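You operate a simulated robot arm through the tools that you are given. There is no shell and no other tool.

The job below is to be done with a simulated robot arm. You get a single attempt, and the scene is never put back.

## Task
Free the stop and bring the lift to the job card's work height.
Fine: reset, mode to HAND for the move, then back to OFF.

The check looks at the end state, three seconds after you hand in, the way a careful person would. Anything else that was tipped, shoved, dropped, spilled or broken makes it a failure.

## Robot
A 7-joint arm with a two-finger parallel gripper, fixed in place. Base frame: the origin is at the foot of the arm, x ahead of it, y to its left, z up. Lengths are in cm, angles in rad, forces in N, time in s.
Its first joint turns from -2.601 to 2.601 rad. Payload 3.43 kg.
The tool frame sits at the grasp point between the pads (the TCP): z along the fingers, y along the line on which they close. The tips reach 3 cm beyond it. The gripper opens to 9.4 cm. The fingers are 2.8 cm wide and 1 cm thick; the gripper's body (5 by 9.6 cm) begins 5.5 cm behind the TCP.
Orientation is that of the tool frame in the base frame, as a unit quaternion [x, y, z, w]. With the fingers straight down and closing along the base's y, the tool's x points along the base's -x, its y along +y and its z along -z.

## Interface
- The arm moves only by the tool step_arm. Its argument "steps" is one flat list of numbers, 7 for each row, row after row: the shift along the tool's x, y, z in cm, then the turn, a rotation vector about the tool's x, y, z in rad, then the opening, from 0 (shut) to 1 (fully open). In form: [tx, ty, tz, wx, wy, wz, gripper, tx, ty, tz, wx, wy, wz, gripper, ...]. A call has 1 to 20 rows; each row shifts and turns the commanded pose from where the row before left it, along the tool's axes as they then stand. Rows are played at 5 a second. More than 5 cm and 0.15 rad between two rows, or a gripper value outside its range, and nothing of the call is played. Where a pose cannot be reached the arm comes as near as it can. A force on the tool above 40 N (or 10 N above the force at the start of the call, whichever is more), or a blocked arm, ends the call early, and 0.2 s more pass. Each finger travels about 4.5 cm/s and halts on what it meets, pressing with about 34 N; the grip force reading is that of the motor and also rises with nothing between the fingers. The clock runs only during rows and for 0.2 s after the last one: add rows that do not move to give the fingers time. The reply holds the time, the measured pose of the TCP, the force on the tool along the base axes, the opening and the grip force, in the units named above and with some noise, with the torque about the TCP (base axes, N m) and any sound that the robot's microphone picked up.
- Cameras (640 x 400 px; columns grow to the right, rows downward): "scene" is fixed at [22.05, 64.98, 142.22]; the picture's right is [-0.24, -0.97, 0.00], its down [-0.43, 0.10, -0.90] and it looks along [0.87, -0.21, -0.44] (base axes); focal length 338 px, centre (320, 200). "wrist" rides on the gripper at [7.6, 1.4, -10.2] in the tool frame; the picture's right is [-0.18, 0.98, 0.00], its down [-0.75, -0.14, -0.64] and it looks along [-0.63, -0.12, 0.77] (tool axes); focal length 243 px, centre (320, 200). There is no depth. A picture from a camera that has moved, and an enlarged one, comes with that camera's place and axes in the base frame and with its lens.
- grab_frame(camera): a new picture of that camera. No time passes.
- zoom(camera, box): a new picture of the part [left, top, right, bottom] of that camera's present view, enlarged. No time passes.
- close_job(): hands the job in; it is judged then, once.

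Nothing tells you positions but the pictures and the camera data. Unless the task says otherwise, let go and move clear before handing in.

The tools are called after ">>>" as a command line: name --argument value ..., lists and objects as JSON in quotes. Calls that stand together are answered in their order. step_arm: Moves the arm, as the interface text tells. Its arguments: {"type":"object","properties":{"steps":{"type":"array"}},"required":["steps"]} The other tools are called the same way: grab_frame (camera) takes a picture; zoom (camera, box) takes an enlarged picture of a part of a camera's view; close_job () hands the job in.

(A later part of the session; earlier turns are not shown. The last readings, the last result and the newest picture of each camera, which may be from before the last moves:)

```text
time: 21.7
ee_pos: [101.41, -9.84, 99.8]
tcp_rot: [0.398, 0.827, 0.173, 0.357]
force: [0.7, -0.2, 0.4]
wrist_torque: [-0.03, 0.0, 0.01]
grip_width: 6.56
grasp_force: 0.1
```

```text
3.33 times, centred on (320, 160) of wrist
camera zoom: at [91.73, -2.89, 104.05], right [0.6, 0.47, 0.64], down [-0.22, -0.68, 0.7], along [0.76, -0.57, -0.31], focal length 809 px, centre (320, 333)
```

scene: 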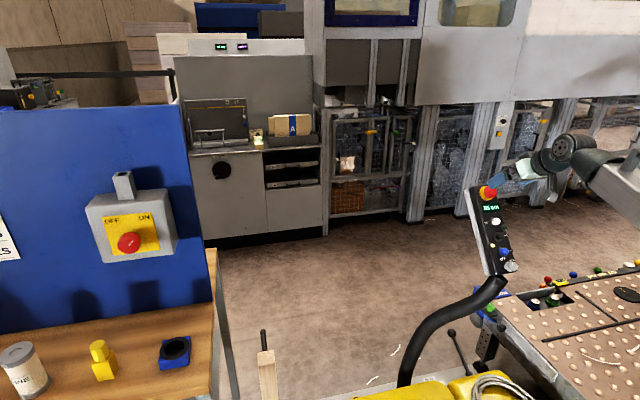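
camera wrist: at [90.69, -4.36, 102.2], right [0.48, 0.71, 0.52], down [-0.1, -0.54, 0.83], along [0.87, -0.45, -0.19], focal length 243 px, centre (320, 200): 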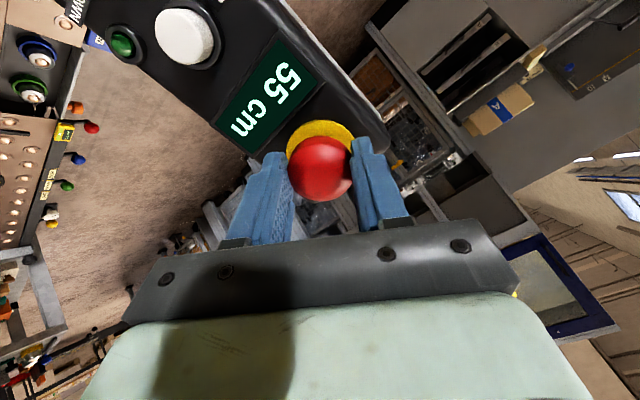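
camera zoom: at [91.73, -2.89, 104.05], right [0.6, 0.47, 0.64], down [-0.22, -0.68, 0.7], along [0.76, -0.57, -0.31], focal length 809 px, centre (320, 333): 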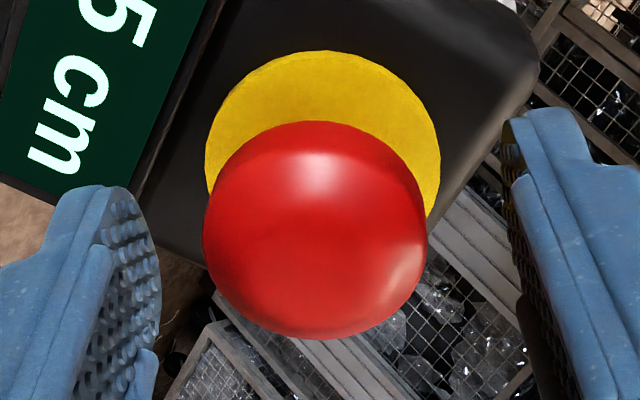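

The head stays out on its own, so the stop is freed. I'll retract straight back, untwist and then look over the pendant to locate RESET precisely.

>>> step_arm --steps '[0, 0, -2, 0, 0, 0, 0.7, 0, 0, -3, 0, 0, 0, 0.7, 0, 0, -3, 0, 0, -0.12, 0.7, 0, 0, -3, 0, 0, -0.13, 0.7, 0, 0, -3, 0, 0, -0.13, 0.5, 0, 0, 0, 0, 0, -0.13, 0.3, 0, 0, 0, 0, 0, -0.13, 0.1, 0, 0, 0, 0, 0, -0.13, 0, 0, 0, 0, 0, 0, -0.13, 0]'

>>> grab_frame --camera "wrist"

>>> zoom --camera "scene" --box '[440, 170, 540, 290]'

```text
time: 23.7
ee_pos: [91.34, -9.75, 109.19]
tcp_rot: [-0.002, 0.918, 0.0, 0.397]
force: [-0.5, 0.1, 0.0]
wrist_torque: [0.0, 0.01, 0.0]
grip_width: 0.01
grasp_force: 31.2
```

```text
taken
camera wrist: at [78.81, -8.31, 110.68], right [0.12, 0.98, 0.13], down [0.05, -0.14, 0.99], along [0.99, -0.12, -0.06], focal length 243 px, centre (320, 200)
```

wrist: 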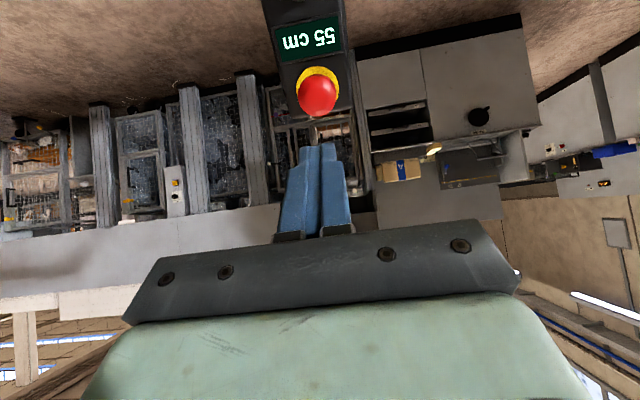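

```text
3.33 times, centred on (490, 230) of scene
camera zoom: at [22.05, 64.98, 142.22], right [-0.24, -0.97, 0.0], down [-0.43, 0.1, -0.9], along [0.87, -0.21, -0.44], focal length 1128 px, centre (-247, 100)
```

zoom: 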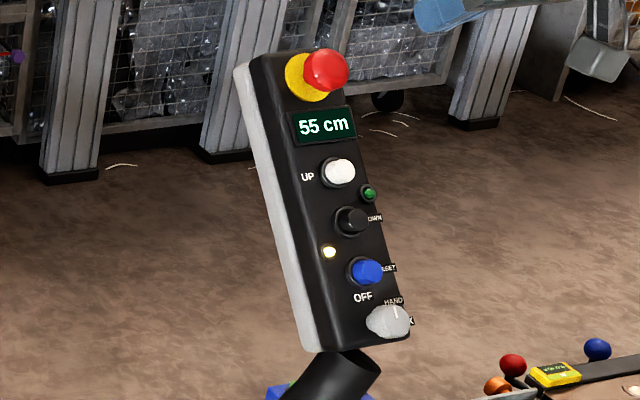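

The pendant hasn't shifted and the stop is out. I'll slide down along the face with the fingers closed to hover over RESET.

>>> step_arm --steps '[3.5, 0, 0, 0, 0, 0, 0, 4.2, 0, 0, 0, 0, 0, 0, 4.2, 0, 0, 0, 0, 0, 0, 4.2, 0, 0, 0, 0, 0, 0, 0, 0, 0, 0, 0, 0, 0]'

>>> grab_frame --camera "wrist"

>>> zoom --camera "wrist" --box '[240, 20, 400, 160]'

```text
time: 24.9
ee_pos: [79.64, -9.78, 97.62]
tcp_rot: [-0.001, 0.918, 0.0, 0.397]
force: [-0.4, 0.7, 0.6]
wrist_torque: [0.0, 0.01, -0.02]
grip_width: 0.0
grasp_force: 32.8
```

```text
taken
camera wrist: at [67.26, -8.46, 98.96], right [0.12, 0.98, 0.13], down [0.05, -0.14, 0.99], along [0.99, -0.12, -0.06], focal length 243 px, centre (320, 200)
```

wrist: 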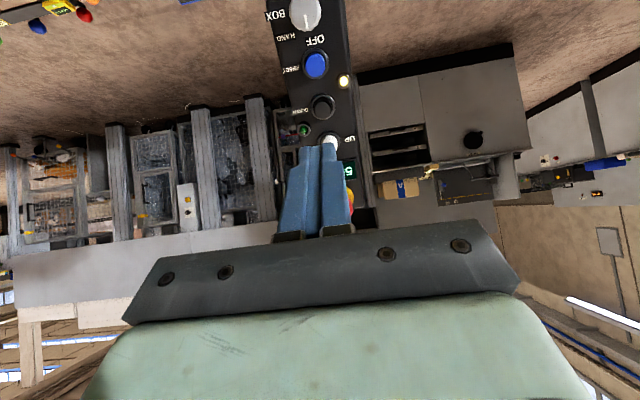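

```text
2.86 times, centred on (320, 90) of wrist
camera zoom: at [67.26, -8.46, 98.96], right [0.12, 0.98, 0.13], down [0.05, -0.14, 0.99], along [0.99, -0.12, -0.06], focal length 693 px, centre (320, 514)
```

zoom: 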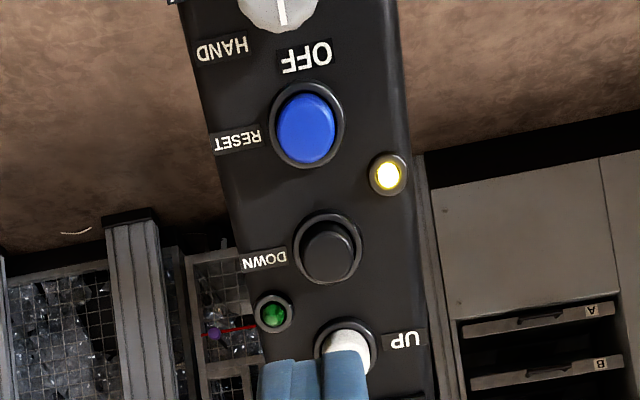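

By triangulation RESET is at about (92.3, -10.0, 83.0) and DOWN at about (95.5, -10.05, 86.3). The panel tilt is closer to 49°, so I'll trim the pitch and come to about 3 cm above RESET.

>>> step_arm --steps '[0, 0, 0, 0, -0.045, 0, 0, 1.44, -0.11, 2.5, 0, 0, 0, 0, 1.44, -0.11, 2.5, 0, 0, 0, 0, 0, 0, 2.7, 0, 0, 0, 0, 0, 0, 2.7, 0, 0, 0, 0, 0, 0, 2.7, 0, 0, 0, 0, 0, 0, 0, 0, 0, 0, 0]'

>>> grab_frame --camera "wrist"

>>> zoom --camera "wrist" --box '[240, 60, 400, 200]'

>>> zoom --camera "scene" --box '[450, 200, 550, 280]'

```text
time: 26.5
ee_pos: [88.51, -9.9, 87.08]
tcp_rot: [-0.001, 0.908, 0.0, 0.418]
force: [-1.0, 0.0, -0.8]
wrist_torque: [0.01, -0.01, 0.01]
grip_width: 0.0
grasp_force: 33.0
```

```text
taken
camera wrist: at [75.9, -8.57, 87.92], right [0.12, 0.98, 0.14], down [0.0, -0.14, 0.99], along [0.99, -0.12, -0.02], focal length 243 px, centre (320, 200)
```

wrist: 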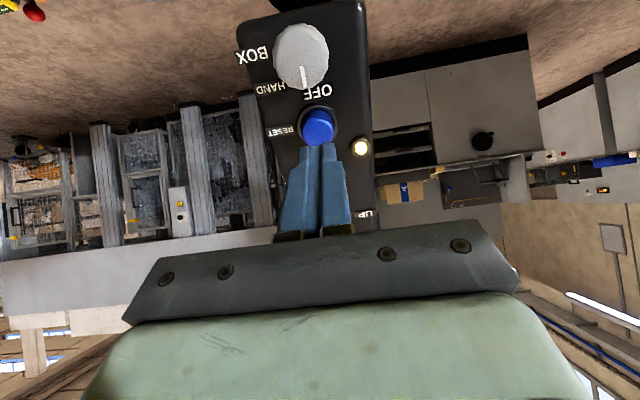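

```text
2.86 times, centred on (320, 130) of wrist
camera zoom: at [75.9, -8.57, 87.92], right [0.12, 0.98, 0.14], down [0.0, -0.14, 0.99], along [0.99, -0.12, -0.02], focal length 693 px, centre (320, 400)
```

zoom: 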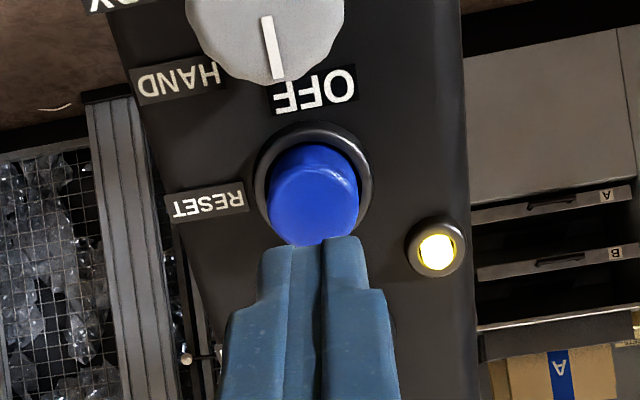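

```text
5.00 times, centred on (500, 240) of scene
camera zoom: at [22.05, 64.98, 142.22], right [-0.24, -0.97, 0.0], down [-0.43, 0.1, -0.9], along [0.87, -0.21, -0.44], focal length 1693 px, centre (-580, 0)
```

zoom: 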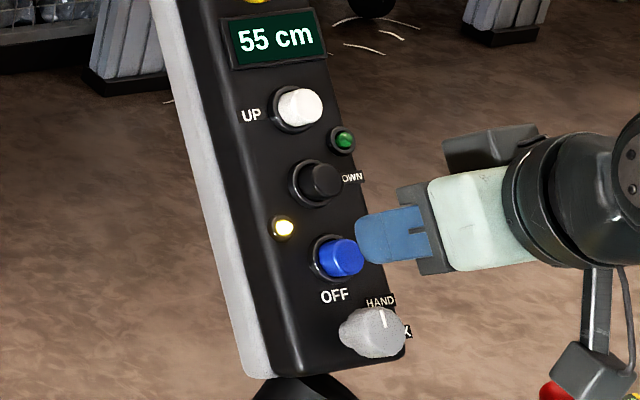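

RESET is 2.6 cm beyond the tips, with 0.6 cm of lateral correction needed. I'll centre up and approach, then press in small steps.

>>> step_arm --steps '[0.6, -0.08, 1, 0, 0, 0, 0, 0, 0, 0.8, 0, 0, 0, 0, 0, 0, 0.3, 0, 0, 0, 0, 0, 0, 0.2, 0, 0, 0, 0]'

>>> zoom --camera "wrist" --box '[240, 60, 400, 200]'

>>> zoom --camera "scene" --box '[450, 200, 550, 280]'

```text
time: 27.5
ee_pos: [89.78, -10.1, 85.09]
tcp_rot: [-0.001, 0.909, 0.0, 0.418]
force: [-1.5, 1.3, 1.9]
wrist_torque: [0.03, -0.03, 0.05]
grip_width: 0.01
grasp_force: 33.4
heard: click
```

```text
2.86 times, centred on (320, 130) of wrist
camera zoom: at [77.21, -8.68, 85.79], right [0.12, 0.98, 0.14], down [0.0, -0.14, 0.99], along [0.99, -0.12, -0.02], focal length 693 px, centre (320, 400)
```

zoom: 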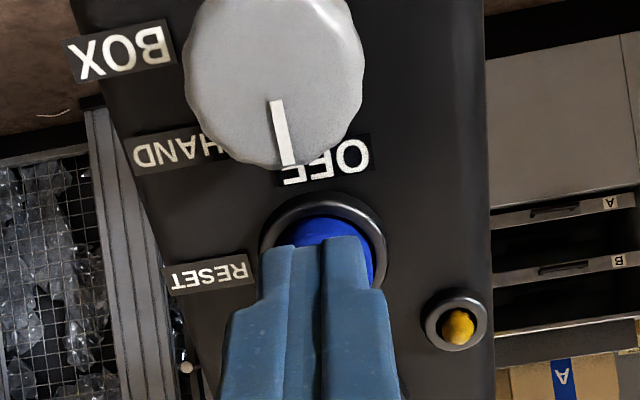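

```text
5.00 times, centred on (500, 240) of scene
camera zoom: at [22.05, 64.98, 142.22], right [-0.24, -0.97, 0.0], down [-0.43, 0.1, -0.9], along [0.87, -0.21, -0.44], focal length 1693 px, centre (-580, 0)
```

zoom: 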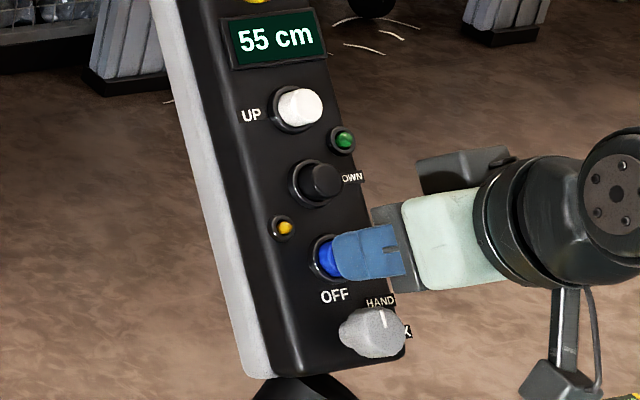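

I heard a click and the amber lamp went out, so reset is done. I'll retract and hover over the mode knob with the fingers partly open.

>>> step_arm --steps '[0, 0, -1, 0, 0, 0, 0, 0, 0, -2.5, 0, 0, 0, 0, 0, 0, -3.5, 0, 0, 0, 0, 2.3, 0, -2, 0, 0, 0, 0.2, 2.3, 0.05, 0, 0, 0, 0, 0.55, 0, 0, 0, 0, 0, 0, 0.55, 0, 0, 0, 0, 0, 0, 0.55]'

>>> grab_frame --camera "wrist"

>>> zoom --camera "wrist" --box '[240, 50, 400, 190]'

>>> zoom --camera "scene" --box '[450, 180, 570, 280]'

```text
time: 29.1
ee_pos: [80.11, -10.07, 87.55]
tcp_rot: [-0.002, 0.908, 0.0, 0.419]
force: [-0.7, -0.8, -0.2]
wrist_torque: [-0.02, 0.0, 0.01]
grip_width: 5.17
grasp_force: 0.0
```

```text
taken
camera wrist: at [67.6, -8.68, 88.36], right [0.12, 0.98, 0.14], down [0.0, -0.14, 0.99], along [0.99, -0.12, -0.02], focal length 243 px, centre (320, 200)
```

wrist: 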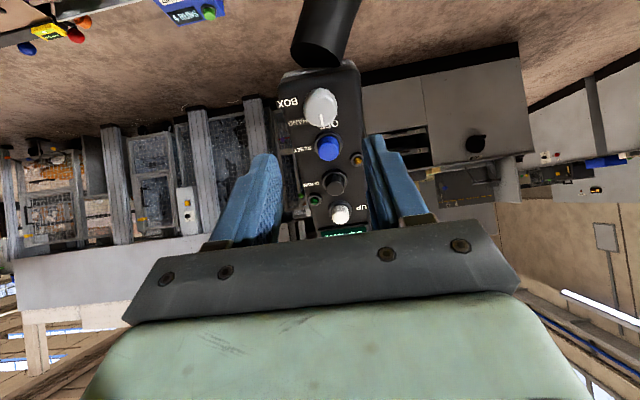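

```text
2.86 times, centred on (320, 120) of wrist
camera zoom: at [67.6, -8.68, 88.36], right [0.12, 0.98, 0.14], down [0.0, -0.14, 0.99], along [0.99, -0.12, -0.02], focal length 693 px, centre (320, 429)
```

zoom: 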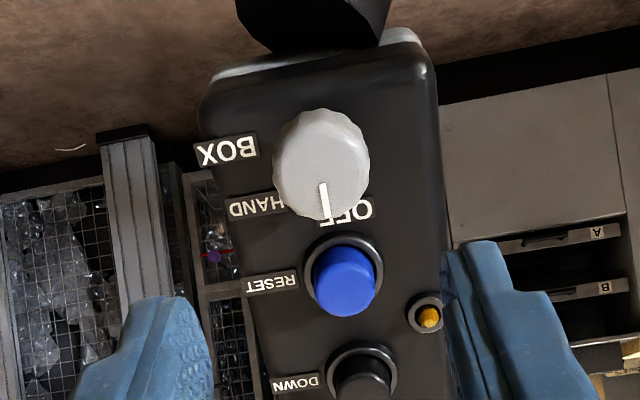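

```text
4.00 times, centred on (510, 230) of scene
camera zoom: at [22.05, 64.98, 142.22], right [-0.24, -0.97, 0.0], down [-0.43, 0.1, -0.9], along [0.87, -0.21, -0.44], focal length 1354 px, centre (-440, 80)
```

zoom: 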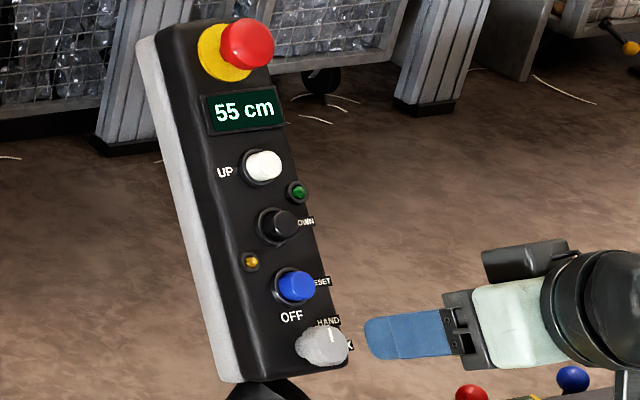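

The knob face is about 10.7 cm ahead and nearly on axis. I'll correct by 0.55 cm, advance 7.5 cm and recheck.

>>> step_arm --steps '[0.55, 0.1, 2.5, 0, 0, 0, 0.55, 0, 0, 2.5, 0, 0, 0, 0.55, 0, 0, 2.5, 0, 0, 0, 0.55, 0, 0, 0, 0, 0, 0, 0.55]'

>>> grab_frame --camera "wrist"

>>> zoom --camera "wrist" --box '[240, 80, 400, 220]'

>>> zoom --camera "scene" --box '[450, 200, 570, 300]'

```text
time: 30.1
ee_pos: [85.37, -10.03, 82.04]
tcp_rot: [-0.001, 0.908, 0.0, 0.418]
force: [0.9, -0.1, 0.0]
wrist_torque: [0.0, 0.01, 0.01]
grip_width: 5.16
grasp_force: 0.0
```

```text
taken
camera wrist: at [72.75, -8.71, 82.85], right [0.12, 0.98, 0.14], down [0.0, -0.14, 0.99], along [0.99, -0.12, -0.02], focal length 243 px, centre (320, 200)
```

wrist: 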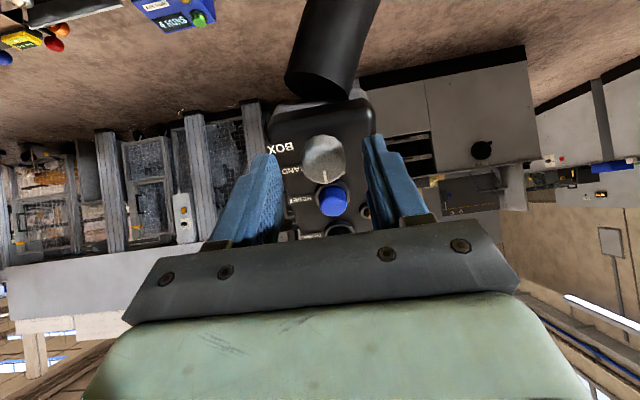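

```text
2.86 times, centred on (320, 150) of wrist
camera zoom: at [72.75, -8.71, 82.85], right [0.12, 0.98, 0.14], down [0.0, -0.14, 0.99], along [0.99, -0.12, -0.02], focal length 693 px, centre (320, 343)
```

zoom: 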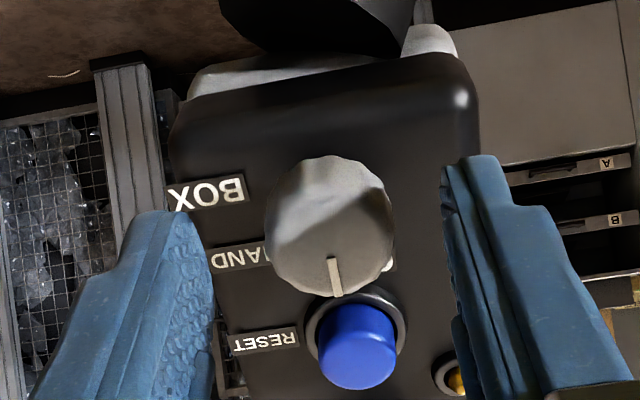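

```text
4.00 times, centred on (510, 250) of scene
camera zoom: at [22.05, 64.98, 142.22], right [-0.24, -0.97, 0.0], down [-0.43, 0.1, -0.9], along [0.87, -0.21, -0.44], focal length 1354 px, centre (-440, 0)
```

zoom: 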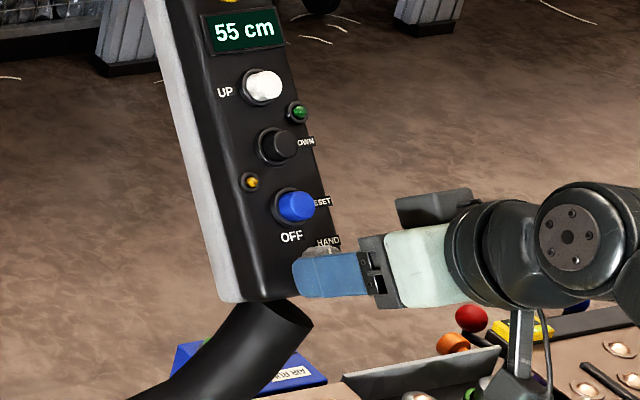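

The knob is centred within about 0.1–0.2 cm. I'll trim, advance 1.7 cm and close on it.

>>> step_arm --steps '[-0.1, 0.1, 0.8, 0, 0, 0, 0.55, 0, 0, 0.8, 0, 0, 0, 0.55, 0, 0, 0, 0, 0, 0, 0.4, 0, 0, 0, 0, 0, 0, 0.3, 0, 0, 0, 0, 0, 0, 0.2, 0, 0, 0, 0, 0, 0, 0.1, 0, 0, 0, 0, 0, 0, 0.1]'

>>> grab_frame --camera "wrist"

>>> zoom --camera "wrist" --box '[240, 80, 400, 220]'

```text
time: 31.7
ee_pos: [86.39, -9.87, 81.05]
tcp_rot: [-0.002, 0.909, 0.0, 0.418]
force: [1.7, -9.9, 0.4]
wrist_torque: [0.09, 0.1, -0.01]
grip_width: 2.95
grasp_force: 44.9
```

```text
taken
camera wrist: at [73.81, -8.6, 81.95], right [0.12, 0.98, 0.14], down [0.0, -0.14, 0.99], along [0.99, -0.12, -0.02], focal length 243 px, centre (320, 200)
```

wrist: 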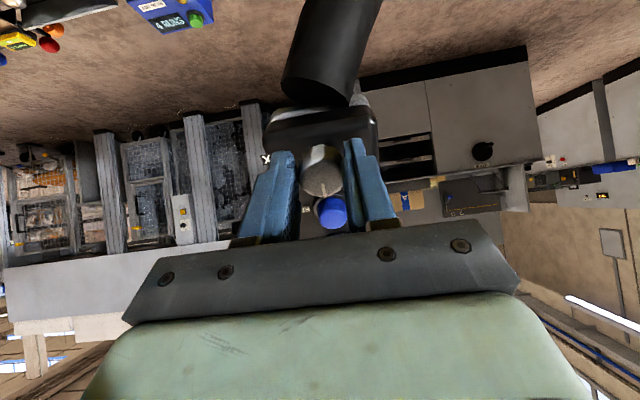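

```text
2.86 times, centred on (320, 150) of wrist
camera zoom: at [73.81, -8.6, 81.95], right [0.12, 0.98, 0.14], down [0.0, -0.14, 0.99], along [0.99, -0.12, -0.02], focal length 693 px, centre (320, 343)
```

zoom: 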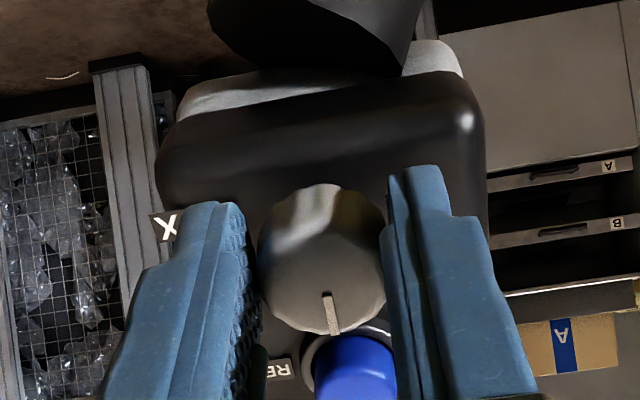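

Gripped at 2.95 cm with a 10 N side load. I'll relieve it by 0.12 cm in -y and then turn clockwise 45° toward HAND.

>>> step_arm --steps '[0, -0.12, 0, 0, 0, 0, 0.1, 0, 0, 0, 0, 0, 0.13, 0.1, 0, 0, 0, 0, 0, 0.13, 0.1, 0, 0, 0, 0, 0, 0.13, 0.1]'

>>> zoom --camera "wrist" --box '[240, 80, 400, 220]'

>>> zoom --camera "scene" --box '[450, 180, 570, 280]'

```text
time: 32.7
ee_pos: [86.4, -9.85, 81.17]
tcp_rot: [0.176, 0.892, 0.082, 0.408]
force: [-17.4, 15.2, 2.0]
wrist_torque: [0.37, -0.48, 0.6]
grip_width: 2.98
grasp_force: 45.4
```

```text
2.86 times, centred on (320, 150) of wrist
camera zoom: at [74.57, -5.62, 82.86], right [0.35, 0.84, 0.41], down [-0.07, -0.42, 0.91], along [0.93, -0.35, -0.09], focal length 693 px, centre (320, 343)
```

zoom: 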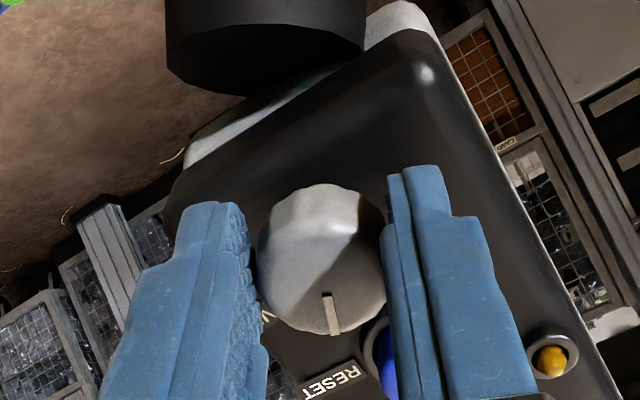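

```text
4.00 times, centred on (510, 230) of scene
camera zoom: at [22.05, 64.98, 142.22], right [-0.24, -0.97, 0.0], down [-0.43, 0.1, -0.9], along [0.87, -0.21, -0.44], focal length 1354 px, centre (-440, 80)
```

zoom: 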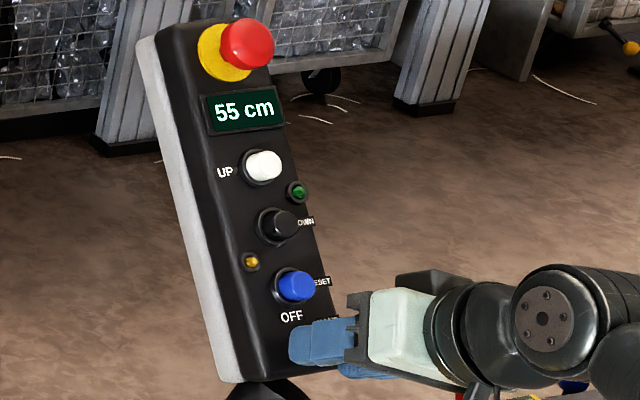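

The knob is turning with the fingers, but off-axis constraint forces are building. I'll ease off along the measured forces and keep turning.

>>> step_arm --steps '[0.12, 0.1, -0.12, 0, 0, 0, 0.1, 0, 0, 0, 0, 0, 0.1, 0.1]'

```text
time: 33.3
ee_pos: [86.47, -9.75, 81.16]
tcp_rot: [0.219, 0.881, 0.102, 0.406]
force: [-9.0, 22.7, 10.7]
wrist_torque: [0.88, 0.58, 1.26]
grip_width: 2.97
grasp_force: 44.9
```

Rotation is at 0.49 rad and the side load is mostly along the closing axis. I'll shift toward it and then finish the turn.

>>> step_arm --steps '[0, 0.2, -0.1, 0, 0, 0, 0.1]'

```text
time: 33.7
ee_pos: [86.45, -9.68, 81.14]
tcp_rot: [0.219, 0.882, 0.101, 0.405]
force: [-0.5, 14.6, -0.7]
wrist_torque: [0.5, -0.54, 0.69]
grip_width: 2.96
grasp_force: 45.4
```

The forces dropped. Continuing the turn with small compliance shifts.

>>> step_arm --steps '[0, 0.15, 0, 0, 0, 0, 0.1, 0, 0.05, 0, 0, 0, 0.1, 0.1, 0, 0.05, 0, 0, 0, 0.1, 0.1]'

>>> zoom --camera "wrist" --box '[240, 80, 400, 220]'

>>> zoom --camera "scene" --box '[450, 180, 570, 280]'

```text
time: 34.5
ee_pos: [86.4, -9.78, 81.23]
tcp_rot: [0.307, 0.856, 0.141, 0.392]
force: [-1.7, -9.9, -8.8]
wrist_torque: [0.45, 0.23, 0.41]
grip_width: 2.96
grasp_force: 45.2
```

```text
2.86 times, centred on (320, 150) of wrist
camera zoom: at [75.65, -3.69, 84.08], right [0.5, 0.64, 0.58], down [-0.17, -0.59, 0.79], along [0.85, -0.49, -0.19], focal length 693 px, centre (320, 343)
```

zoom: 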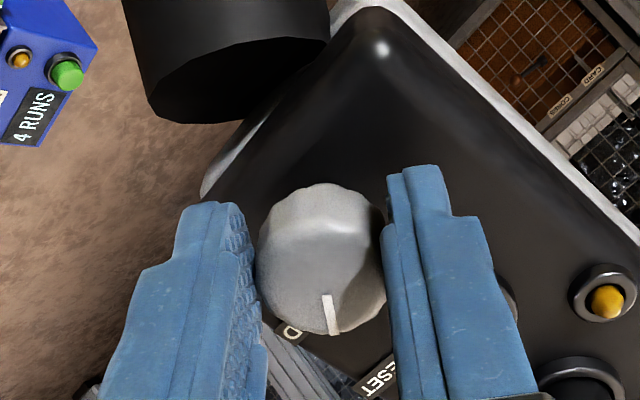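

```text
4.00 times, centred on (510, 230) of scene
camera zoom: at [22.05, 64.98, 142.22], right [-0.24, -0.97, 0.0], down [-0.43, 0.1, -0.9], along [0.87, -0.21, -0.44], focal length 1354 px, centre (-440, 80)
```

zoom: 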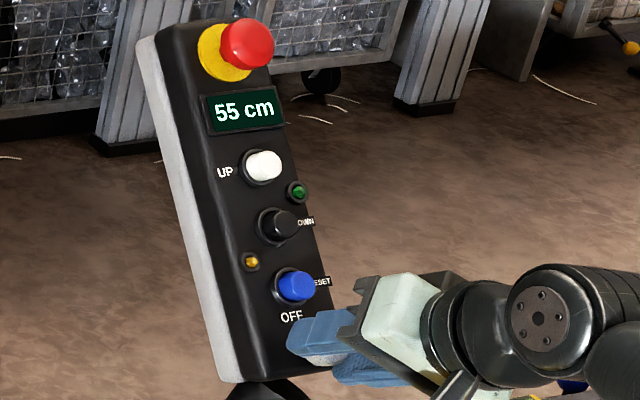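

The turn is now about 39.5° and the mark approaches the HAND label. One more 0.1 rad step, then I'll inspect.

>>> step_arm --steps '[0, -0.1, 0, 0, 0, 0.05, 0.1, 0, 0, 0, 0, 0, 0.05, 0.1]'

>>> zoom --camera "wrist" --box '[240, 80, 400, 220]'

>>> zoom --camera "scene" --box '[450, 180, 570, 280]'

```text
time: 35.1
ee_pos: [86.46, -9.61, 81.18]
tcp_rot: [0.349, 0.839, 0.16, 0.386]
force: [3.9, -12.4, -3.5]
wrist_torque: [0.47, 0.37, 0.53]
grip_width: 2.96
grasp_force: 45.3
```

```text
2.86 times, centred on (320, 150) of wrist
camera zoom: at [76.05, -3.2, 84.54], right [0.54, 0.56, 0.63], down [-0.21, -0.63, 0.75], along [0.82, -0.53, -0.22], focal length 693 px, centre (320, 343)
```

zoom: 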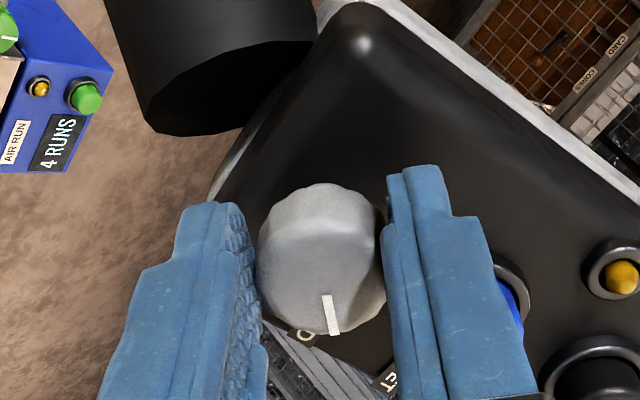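

```text
4.00 times, centred on (510, 230) of scene
camera zoom: at [22.05, 64.98, 142.22], right [-0.24, -0.97, 0.0], down [-0.43, 0.1, -0.9], along [0.87, -0.21, -0.44], focal length 1354 px, centre (-440, 80)
```

zoom: 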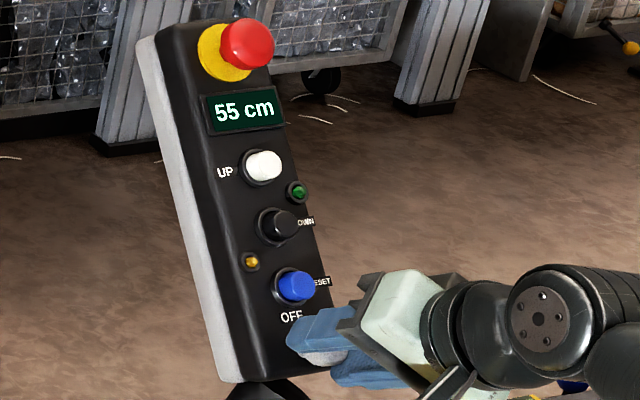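

Rotation is at 45°. I'll open, back off along the axis and check where the mark sits.

>>> step_arm --steps '[0, 0, 0, 0, 0, 0, 0.4, 0, 0, 0, 0, 0, 0, 0.55, 0, 0, 0, 0, 0, 0, 0.55, 0, 0, -2, 0, 0, 0, 0.55, 0, 0, -2.5, 0, 0, 0, 0.55, 0, 0, -2.5, 0, 0, 0, 0.55]'

>>> zoom --camera "wrist" --box '[240, 50, 400, 190]'

>>> zoom --camera "scene" --box '[450, 180, 570, 280]'

```text
time: 36.5
ee_pos: [81.02, -9.52, 85.83]
tcp_rot: [0.349, 0.839, 0.161, 0.386]
force: [0.7, 0.1, -0.1]
wrist_torque: [-0.02, -0.02, -0.01]
grip_width: 5.17
grasp_force: 0.0
```

```text
2.86 times, centred on (320, 120) of wrist
camera zoom: at [70.53, -3.09, 89.06], right [0.54, 0.56, 0.63], down [-0.21, -0.63, 0.75], along [0.82, -0.53, -0.23], focal length 693 px, centre (320, 429)
```

zoom: 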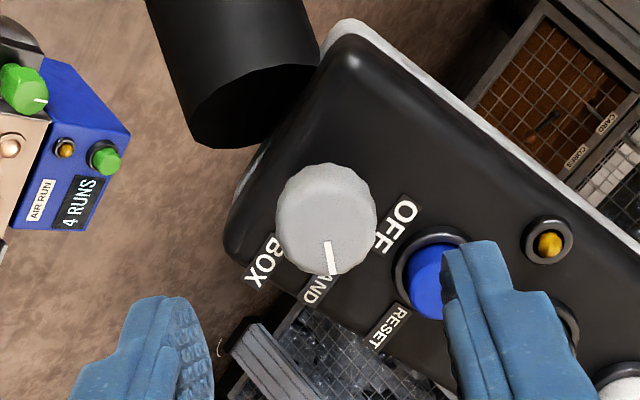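

```text
4.00 times, centred on (510, 230) of scene
camera zoom: at [22.05, 64.98, 142.22], right [-0.24, -0.97, 0.0], down [-0.43, 0.1, -0.9], along [0.87, -0.21, -0.44], focal length 1354 px, centre (-440, 80)
```

zoom: 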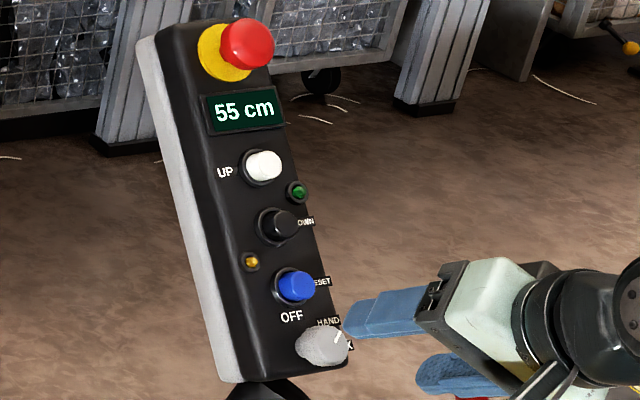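

The knob mark points squarely at HAND. Next I'll untwist, close the fingers and hover about 2 cm above DOWN.

>>> step_arm --steps '[0, 0, -0.5, 0, 0, -0.131, 0.55, 0, 0, -0.5, 0, 0, -0.131, 0.4, 0, 0, -0.5, 0, 0, -0.131, 0.2, 0, 0, -0.5, 0, 0, -0.131, 0, 0, 0, -0.5, 0, 0, -0.131, 0, 0, 0, -0.5, 0, 0, -0.133, 0, -3.3, -0.18, 0, 0, 0, 0, 0, -3.3, -0.18, 0, 0, 0, 0, 0, -3.2, -0.17, 0, 0, 0, 0, 0, 0, 0, 2.9, 0, 0, 0, 0, 0, 0, 2.9, 0, 0, 0, 0, 0, 0, 2.4, 0, 0, 0, 0, 0, 0, 0, 0, 0, 0, 0]'

>>> grab_frame --camera "wrist"

>>> zoom --camera "wrist" --box '[240, 60, 400, 200]'

>>> zoom --camera "scene" --box '[450, 180, 570, 280]'

```text
time: 39.3
ee_pos: [91.42, -10.2, 89.84]
tcp_rot: [0.0, 0.908, 0.0, 0.418]
force: [0.3, 0.2, -0.2]
wrist_torque: [-0.04, -0.03, -0.01]
grip_width: 0.01
grasp_force: 32.8
```

```text
taken
camera wrist: at [78.81, -8.77, 90.72], right [0.12, 0.98, 0.14], down [0.0, -0.14, 0.99], along [0.99, -0.12, -0.02], focal length 243 px, centre (320, 200)
```

wrist: 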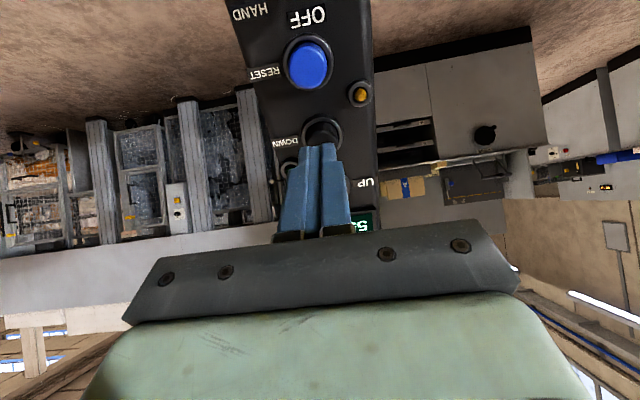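

```text
2.86 times, centred on (320, 130) of wrist
camera zoom: at [78.81, -8.77, 90.72], right [0.12, 0.98, 0.14], down [0.0, -0.14, 0.99], along [0.99, -0.12, -0.02], focal length 693 px, centre (320, 400)
```

zoom: 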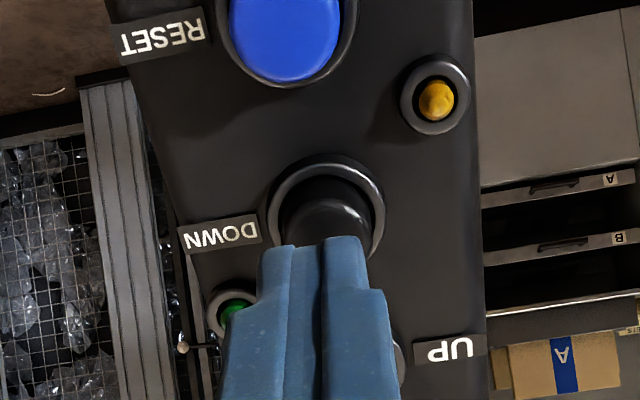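

```text
4.00 times, centred on (510, 230) of scene
camera zoom: at [22.05, 64.98, 142.22], right [-0.24, -0.97, 0.0], down [-0.43, 0.1, -0.9], along [0.87, -0.21, -0.44], focal length 1354 px, centre (-440, 80)
```

zoom: 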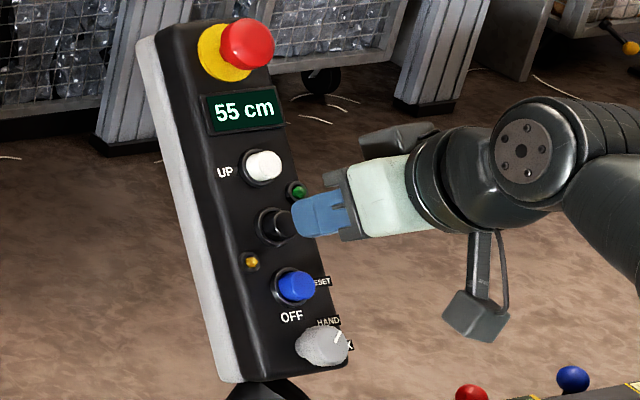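

The fingers are centred on DOWN, with about 2 cm to go. I'll close in, then press in small steps while watching the display.

>>> step_arm --steps '[0, 0.08, 0.7, 0, 0, 0, 0, 0, 0, 0.5, 0, 0, 0, 0, 0, 0, 0.2, 0, 0, 0, 0]'

>>> zoom --camera "wrist" --box '[240, 60, 400, 200]'

>>> zoom --camera "scene" --box '[450, 180, 570, 280]'

```text
time: 40.1
ee_pos: [92.51, -10.06, 88.87]
tcp_rot: [0.0, 0.909, 0.0, 0.417]
force: [0.6, 0.4, -0.4]
wrist_torque: [-0.01, 0.01, -0.03]
grip_width: 0.0
grasp_force: 33.4
```

```text
2.86 times, centred on (320, 130) of wrist
camera zoom: at [79.92, -8.66, 89.78], right [0.12, 0.98, 0.14], down [0.0, -0.14, 0.99], along [0.99, -0.12, -0.02], focal length 693 px, centre (320, 400)
```

zoom: 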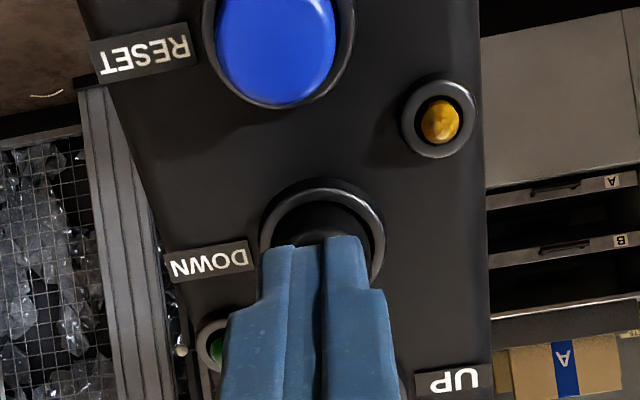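

```text
4.00 times, centred on (510, 230) of scene
camera zoom: at [22.05, 64.98, 142.22], right [-0.24, -0.97, 0.0], down [-0.43, 0.1, -0.9], along [0.87, -0.21, -0.44], focal length 1354 px, centre (-440, 80)
```

zoom: 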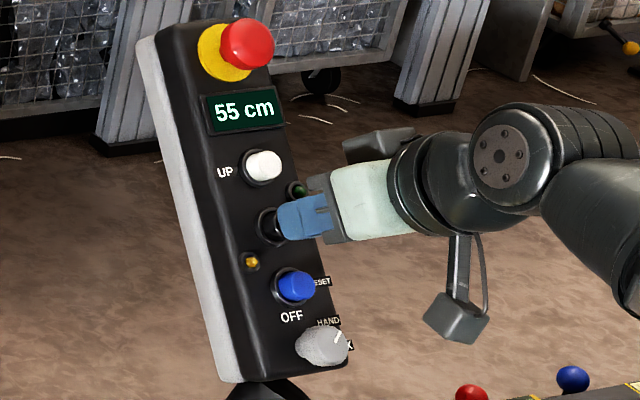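

No contact yet and still about half a centimetre to go. Advancing in 0.15 cm steps.

>>> step_arm --steps '[0, 0, 0.15, 0, 0, 0, 0, 0, 0, 0.15, 0, 0, 0, 0]'

>>> zoom --camera "scene" --box '[450, 180, 570, 280]'

```text
time: 40.7
ee_pos: [92.72, -9.92, 88.67]
tcp_rot: [0.0, 0.909, 0.0, 0.418]
force: [-1.0, -0.4, 1.0]
wrist_torque: [-0.04, 0.0, -0.05]
grip_width: 0.01
grasp_force: 32.9
```

```text
4.00 times, centred on (510, 230) of scene
camera zoom: at [22.05, 64.98, 142.22], right [-0.24, -0.97, 0.0], down [-0.43, 0.1, -0.9], along [0.87, -0.21, -0.44], focal length 1354 px, centre (-440, 80)
```

zoom: 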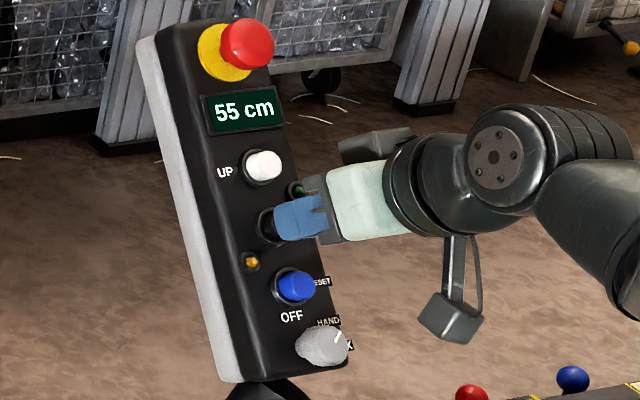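

About 1.4 N of axial force suggests contact. Two more small steps.

>>> step_arm --steps '[0, 0, 0.12, 0, 0, 0, 0, 0, 0, 0.12, 0, 0, 0, 0]'

>>> zoom --camera "scene" --box '[450, 180, 570, 280]'

```text
time: 41.3
ee_pos: [93.01, -9.92, 88.45]
tcp_rot: [0.0, 0.909, 0.0, 0.418]
force: [-2.9, -1.4, 1.8]
wrist_torque: [-0.02, 0.01, -0.05]
grip_width: 0.02
grasp_force: 33.5
heard: click
```

```text
4.00 times, centred on (510, 230) of scene
camera zoom: at [22.05, 64.98, 142.22], right [-0.24, -0.97, 0.0], down [-0.43, 0.1, -0.9], along [0.87, -0.21, -0.44], focal length 1354 px, centre (-440, 80)
```

zoom: 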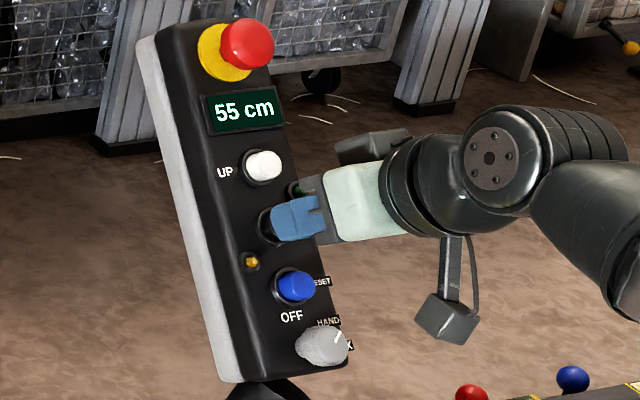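

I heard a click, so DOWN is actuated. I'll hold for one short row and check the display.

>>> step_arm --steps '[0, 0, 0, 0, 0, 0, 0]'

>>> zoom --camera "scene" --box '[480, 190, 530, 230]'

>>> grab_frame --camera "wrist"

>>> grab_frame --camera "scene"

```text
time: 41.7
ee_pos: [92.92, -10.02, 88.6]
tcp_rot: [0.001, 0.908, 0.0, 0.418]
force: [-3.9, -2.7, 1.2]
wrist_torque: [-0.05, 0.0, -0.03]
grip_width: 0.0
grasp_force: 32.9
```

```text
10.00 times, centred on (505, 210) of scene
camera zoom: at [22.05, 64.98, 142.22], right [-0.24, -0.97, 0.0], down [-0.43, 0.1, -0.9], along [0.87, -0.21, -0.44], focal length 3385 px, centre (-1530, 100)
```

zoom: 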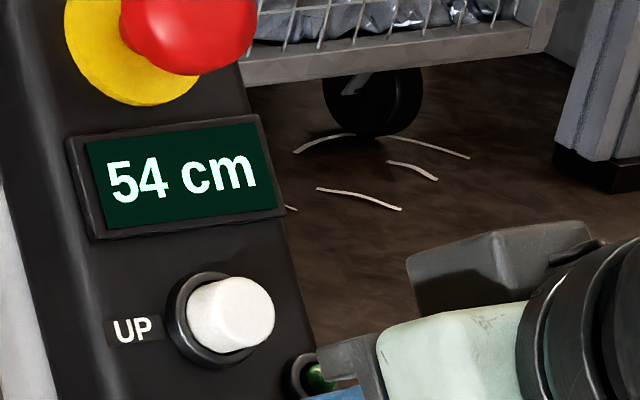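

```text
taken
camera wrist: at [80.4, -8.54, 89.42], right [0.12, 0.98, 0.14], down [0.0, -0.14, 0.99], along [0.99, -0.12, -0.02], focal length 243 px, centre (320, 200)
```

wrist: 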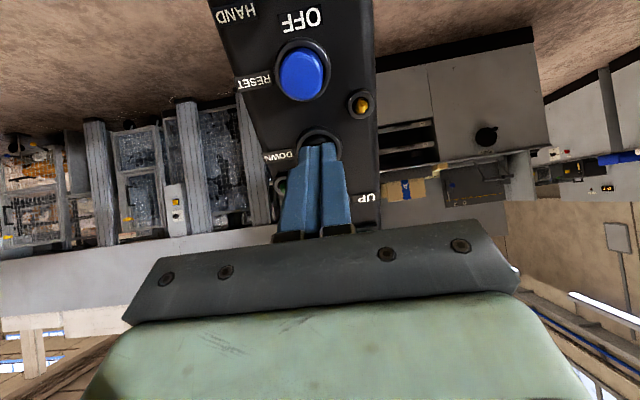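

```text
taken
```

scene: 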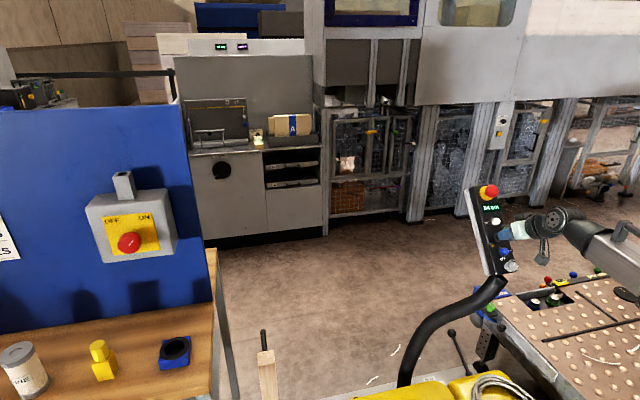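

The display dropped to 54 cm and the lift responds with nothing else disturbed. I'll hold for 1.2 s and measure the rate.

>>> step_arm --steps '[0, 0, 0, 0, 0, 0, 0, 0, 0, 0, 0, 0, 0, 0, 0, 0, 0, 0, 0, 0, 0, 0, 0, 0, 0, 0, 0, 0, 0, 0, 0, 0, 0, 0, 0]'

>>> zoom --camera "scene" --box '[480, 190, 530, 230]'

```text
time: 42.9
ee_pos: [92.99, -10.05, 88.64]
tcp_rot: [0.0, 0.909, 0.0, 0.418]
force: [-4.4, -1.1, 1.9]
wrist_torque: [0.04, -0.03, -0.01]
grip_width: 0.0
grasp_force: 32.6
```

```text
10.00 times, centred on (505, 210) of scene
camera zoom: at [22.05, 64.98, 142.22], right [-0.24, -0.97, 0.0], down [-0.43, 0.1, -0.9], along [0.87, -0.21, -0.44], focal length 3385 px, centre (-1530, 100)
```

zoom: 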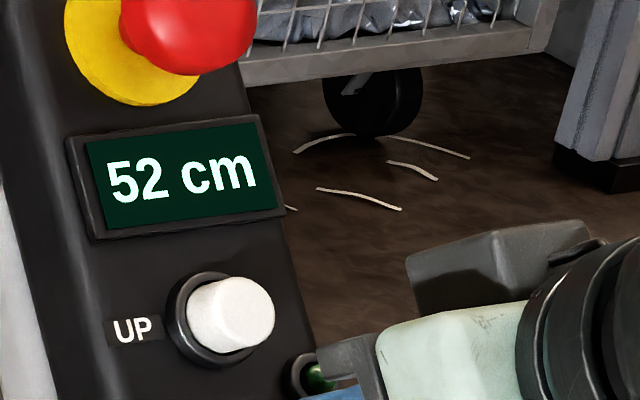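

The rate is about 2 cm/s as the card says, and it is at 52. I'll step in short holds from here to find the transitions.

>>> step_arm --steps '[0, 0, 0, 0, 0, 0, 0, 0, 0, 0, 0, 0, 0, 0]'

>>> zoom --camera "scene" --box '[480, 190, 530, 230]'

```text
time: 43.5
ee_pos: [93.01, -10.02, 88.59]
tcp_rot: [0.0, 0.909, 0.0, 0.418]
force: [-3.2, 0.4, 1.7]
wrist_torque: [-0.02, 0.02, 0.02]
grip_width: 0.0
grasp_force: 33.4
```

```text
10.00 times, centred on (505, 210) of scene
camera zoom: at [22.05, 64.98, 142.22], right [-0.24, -0.97, 0.0], down [-0.43, 0.1, -0.9], along [0.87, -0.21, -0.44], focal length 3385 px, centre (-1530, 100)
```

zoom: 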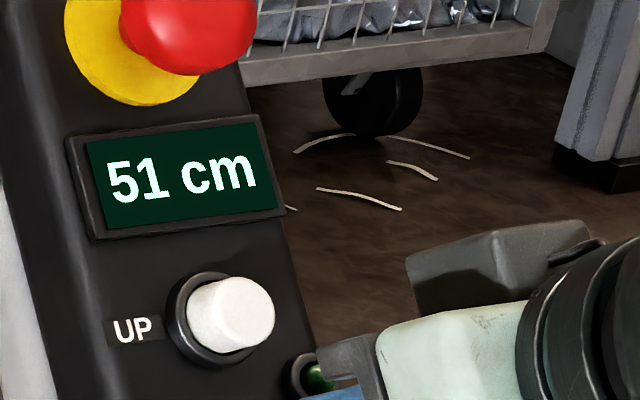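

At 51 now. Another 0.6 s hold will narrow down the exact height between display steps.

>>> step_arm --steps '[0, 0, 0, 0, 0, 0, 0, 0, 0, 0, 0, 0, 0, 0]'

>>> zoom --camera "scene" --box '[480, 190, 530, 230]'

```text
time: 44.1
ee_pos: [92.96, -9.99, 88.63]
tcp_rot: [0.001, 0.909, -0.001, 0.417]
force: [-3.6, 0.1, 1.6]
wrist_torque: [0.01, 0.03, -0.01]
grip_width: 0.0
grasp_force: 32.7
```

```text
10.00 times, centred on (505, 210) of scene
camera zoom: at [22.05, 64.98, 142.22], right [-0.24, -0.97, 0.0], down [-0.43, 0.1, -0.9], along [0.87, -0.21, -0.44], focal length 3385 px, centre (-1530, 100)
```

zoom: 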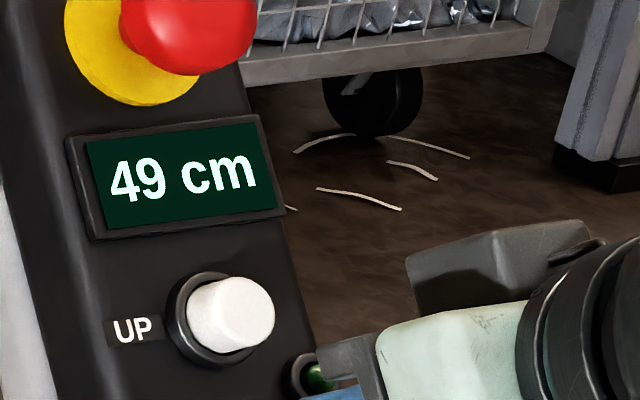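

The display reads 49, so the height should be about 49.4 if it rounds. No time passes while I look, so I'll check what has physically moved.

>>> grab_frame --camera "scene"

>>> zoom --camera "scene" --box '[340, 260, 640, 400]'

```text
taken
```

scene: 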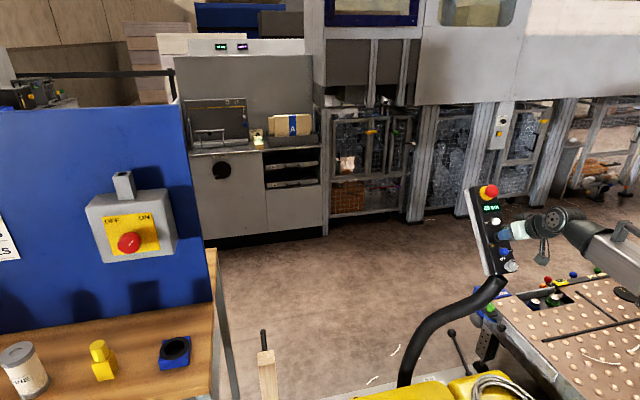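

```text
2.13 times, centred on (490, 330) of scene
camera zoom: at [22.05, 64.98, 142.22], right [-0.24, -0.97, 0.0], down [-0.43, 0.1, -0.9], along [0.87, -0.21, -0.44], focal length 722 px, centre (-43, -77)
```

zoom: 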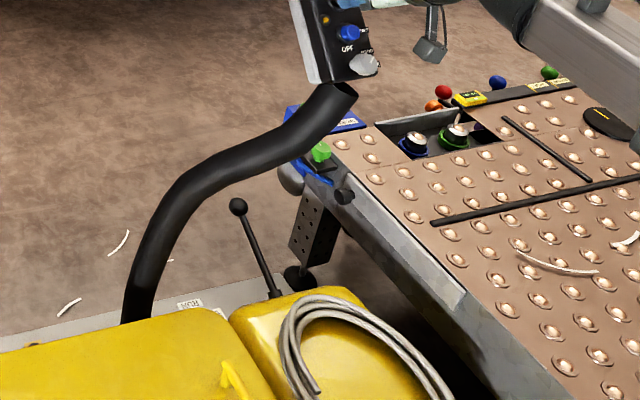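

Nothing in the camera views is affected, so I'll rely on the display. The estimate is 49.4 cm at t = 44.1, so I should release about 0.7 s later: hold 0.6 s and pull off quickly.

>>> step_arm --steps '[0, 0, 0, 0, 0, 0, 0, 0, 0, 0, 0, 0, 0, 0, 0, 0, 0, 0, 0, 0, 0, 0, 0, -4, 0, 0, 0, 0, 0, 0, -3, 0, 0, 0, 0, 0, 0, 0, 0, 0, 0, 0]'

>>> zoom --camera "scene" --box '[480, 190, 530, 230]'

>>> grab_frame --camera "wrist"

```text
time: 45.5
ee_pos: [87.58, -9.98, 93.36]
tcp_rot: [0.0, 0.909, 0.0, 0.417]
force: [0.1, 0.4, 0.1]
wrist_torque: [-0.01, 0.01, -0.02]
grip_width: 0.0
grasp_force: 33.3
```

```text
10.00 times, centred on (505, 210) of scene
camera zoom: at [22.05, 64.98, 142.22], right [-0.24, -0.97, 0.0], down [-0.43, 0.1, -0.9], along [0.87, -0.21, -0.44], focal length 3385 px, centre (-1530, 100)
```

zoom: 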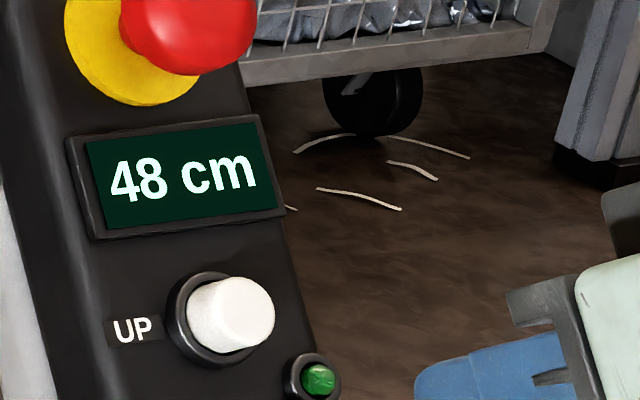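

```text
taken
camera wrist: at [75.03, -8.57, 94.17], right [0.12, 0.98, 0.14], down [0.0, -0.14, 0.99], along [0.99, -0.12, -0.02], focal length 243 px, centre (320, 200)
```

wrist: 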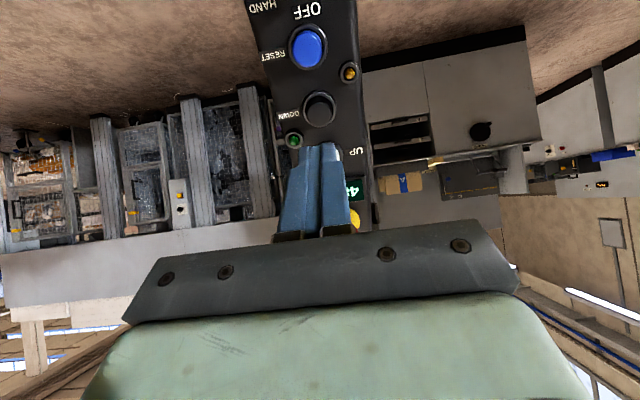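

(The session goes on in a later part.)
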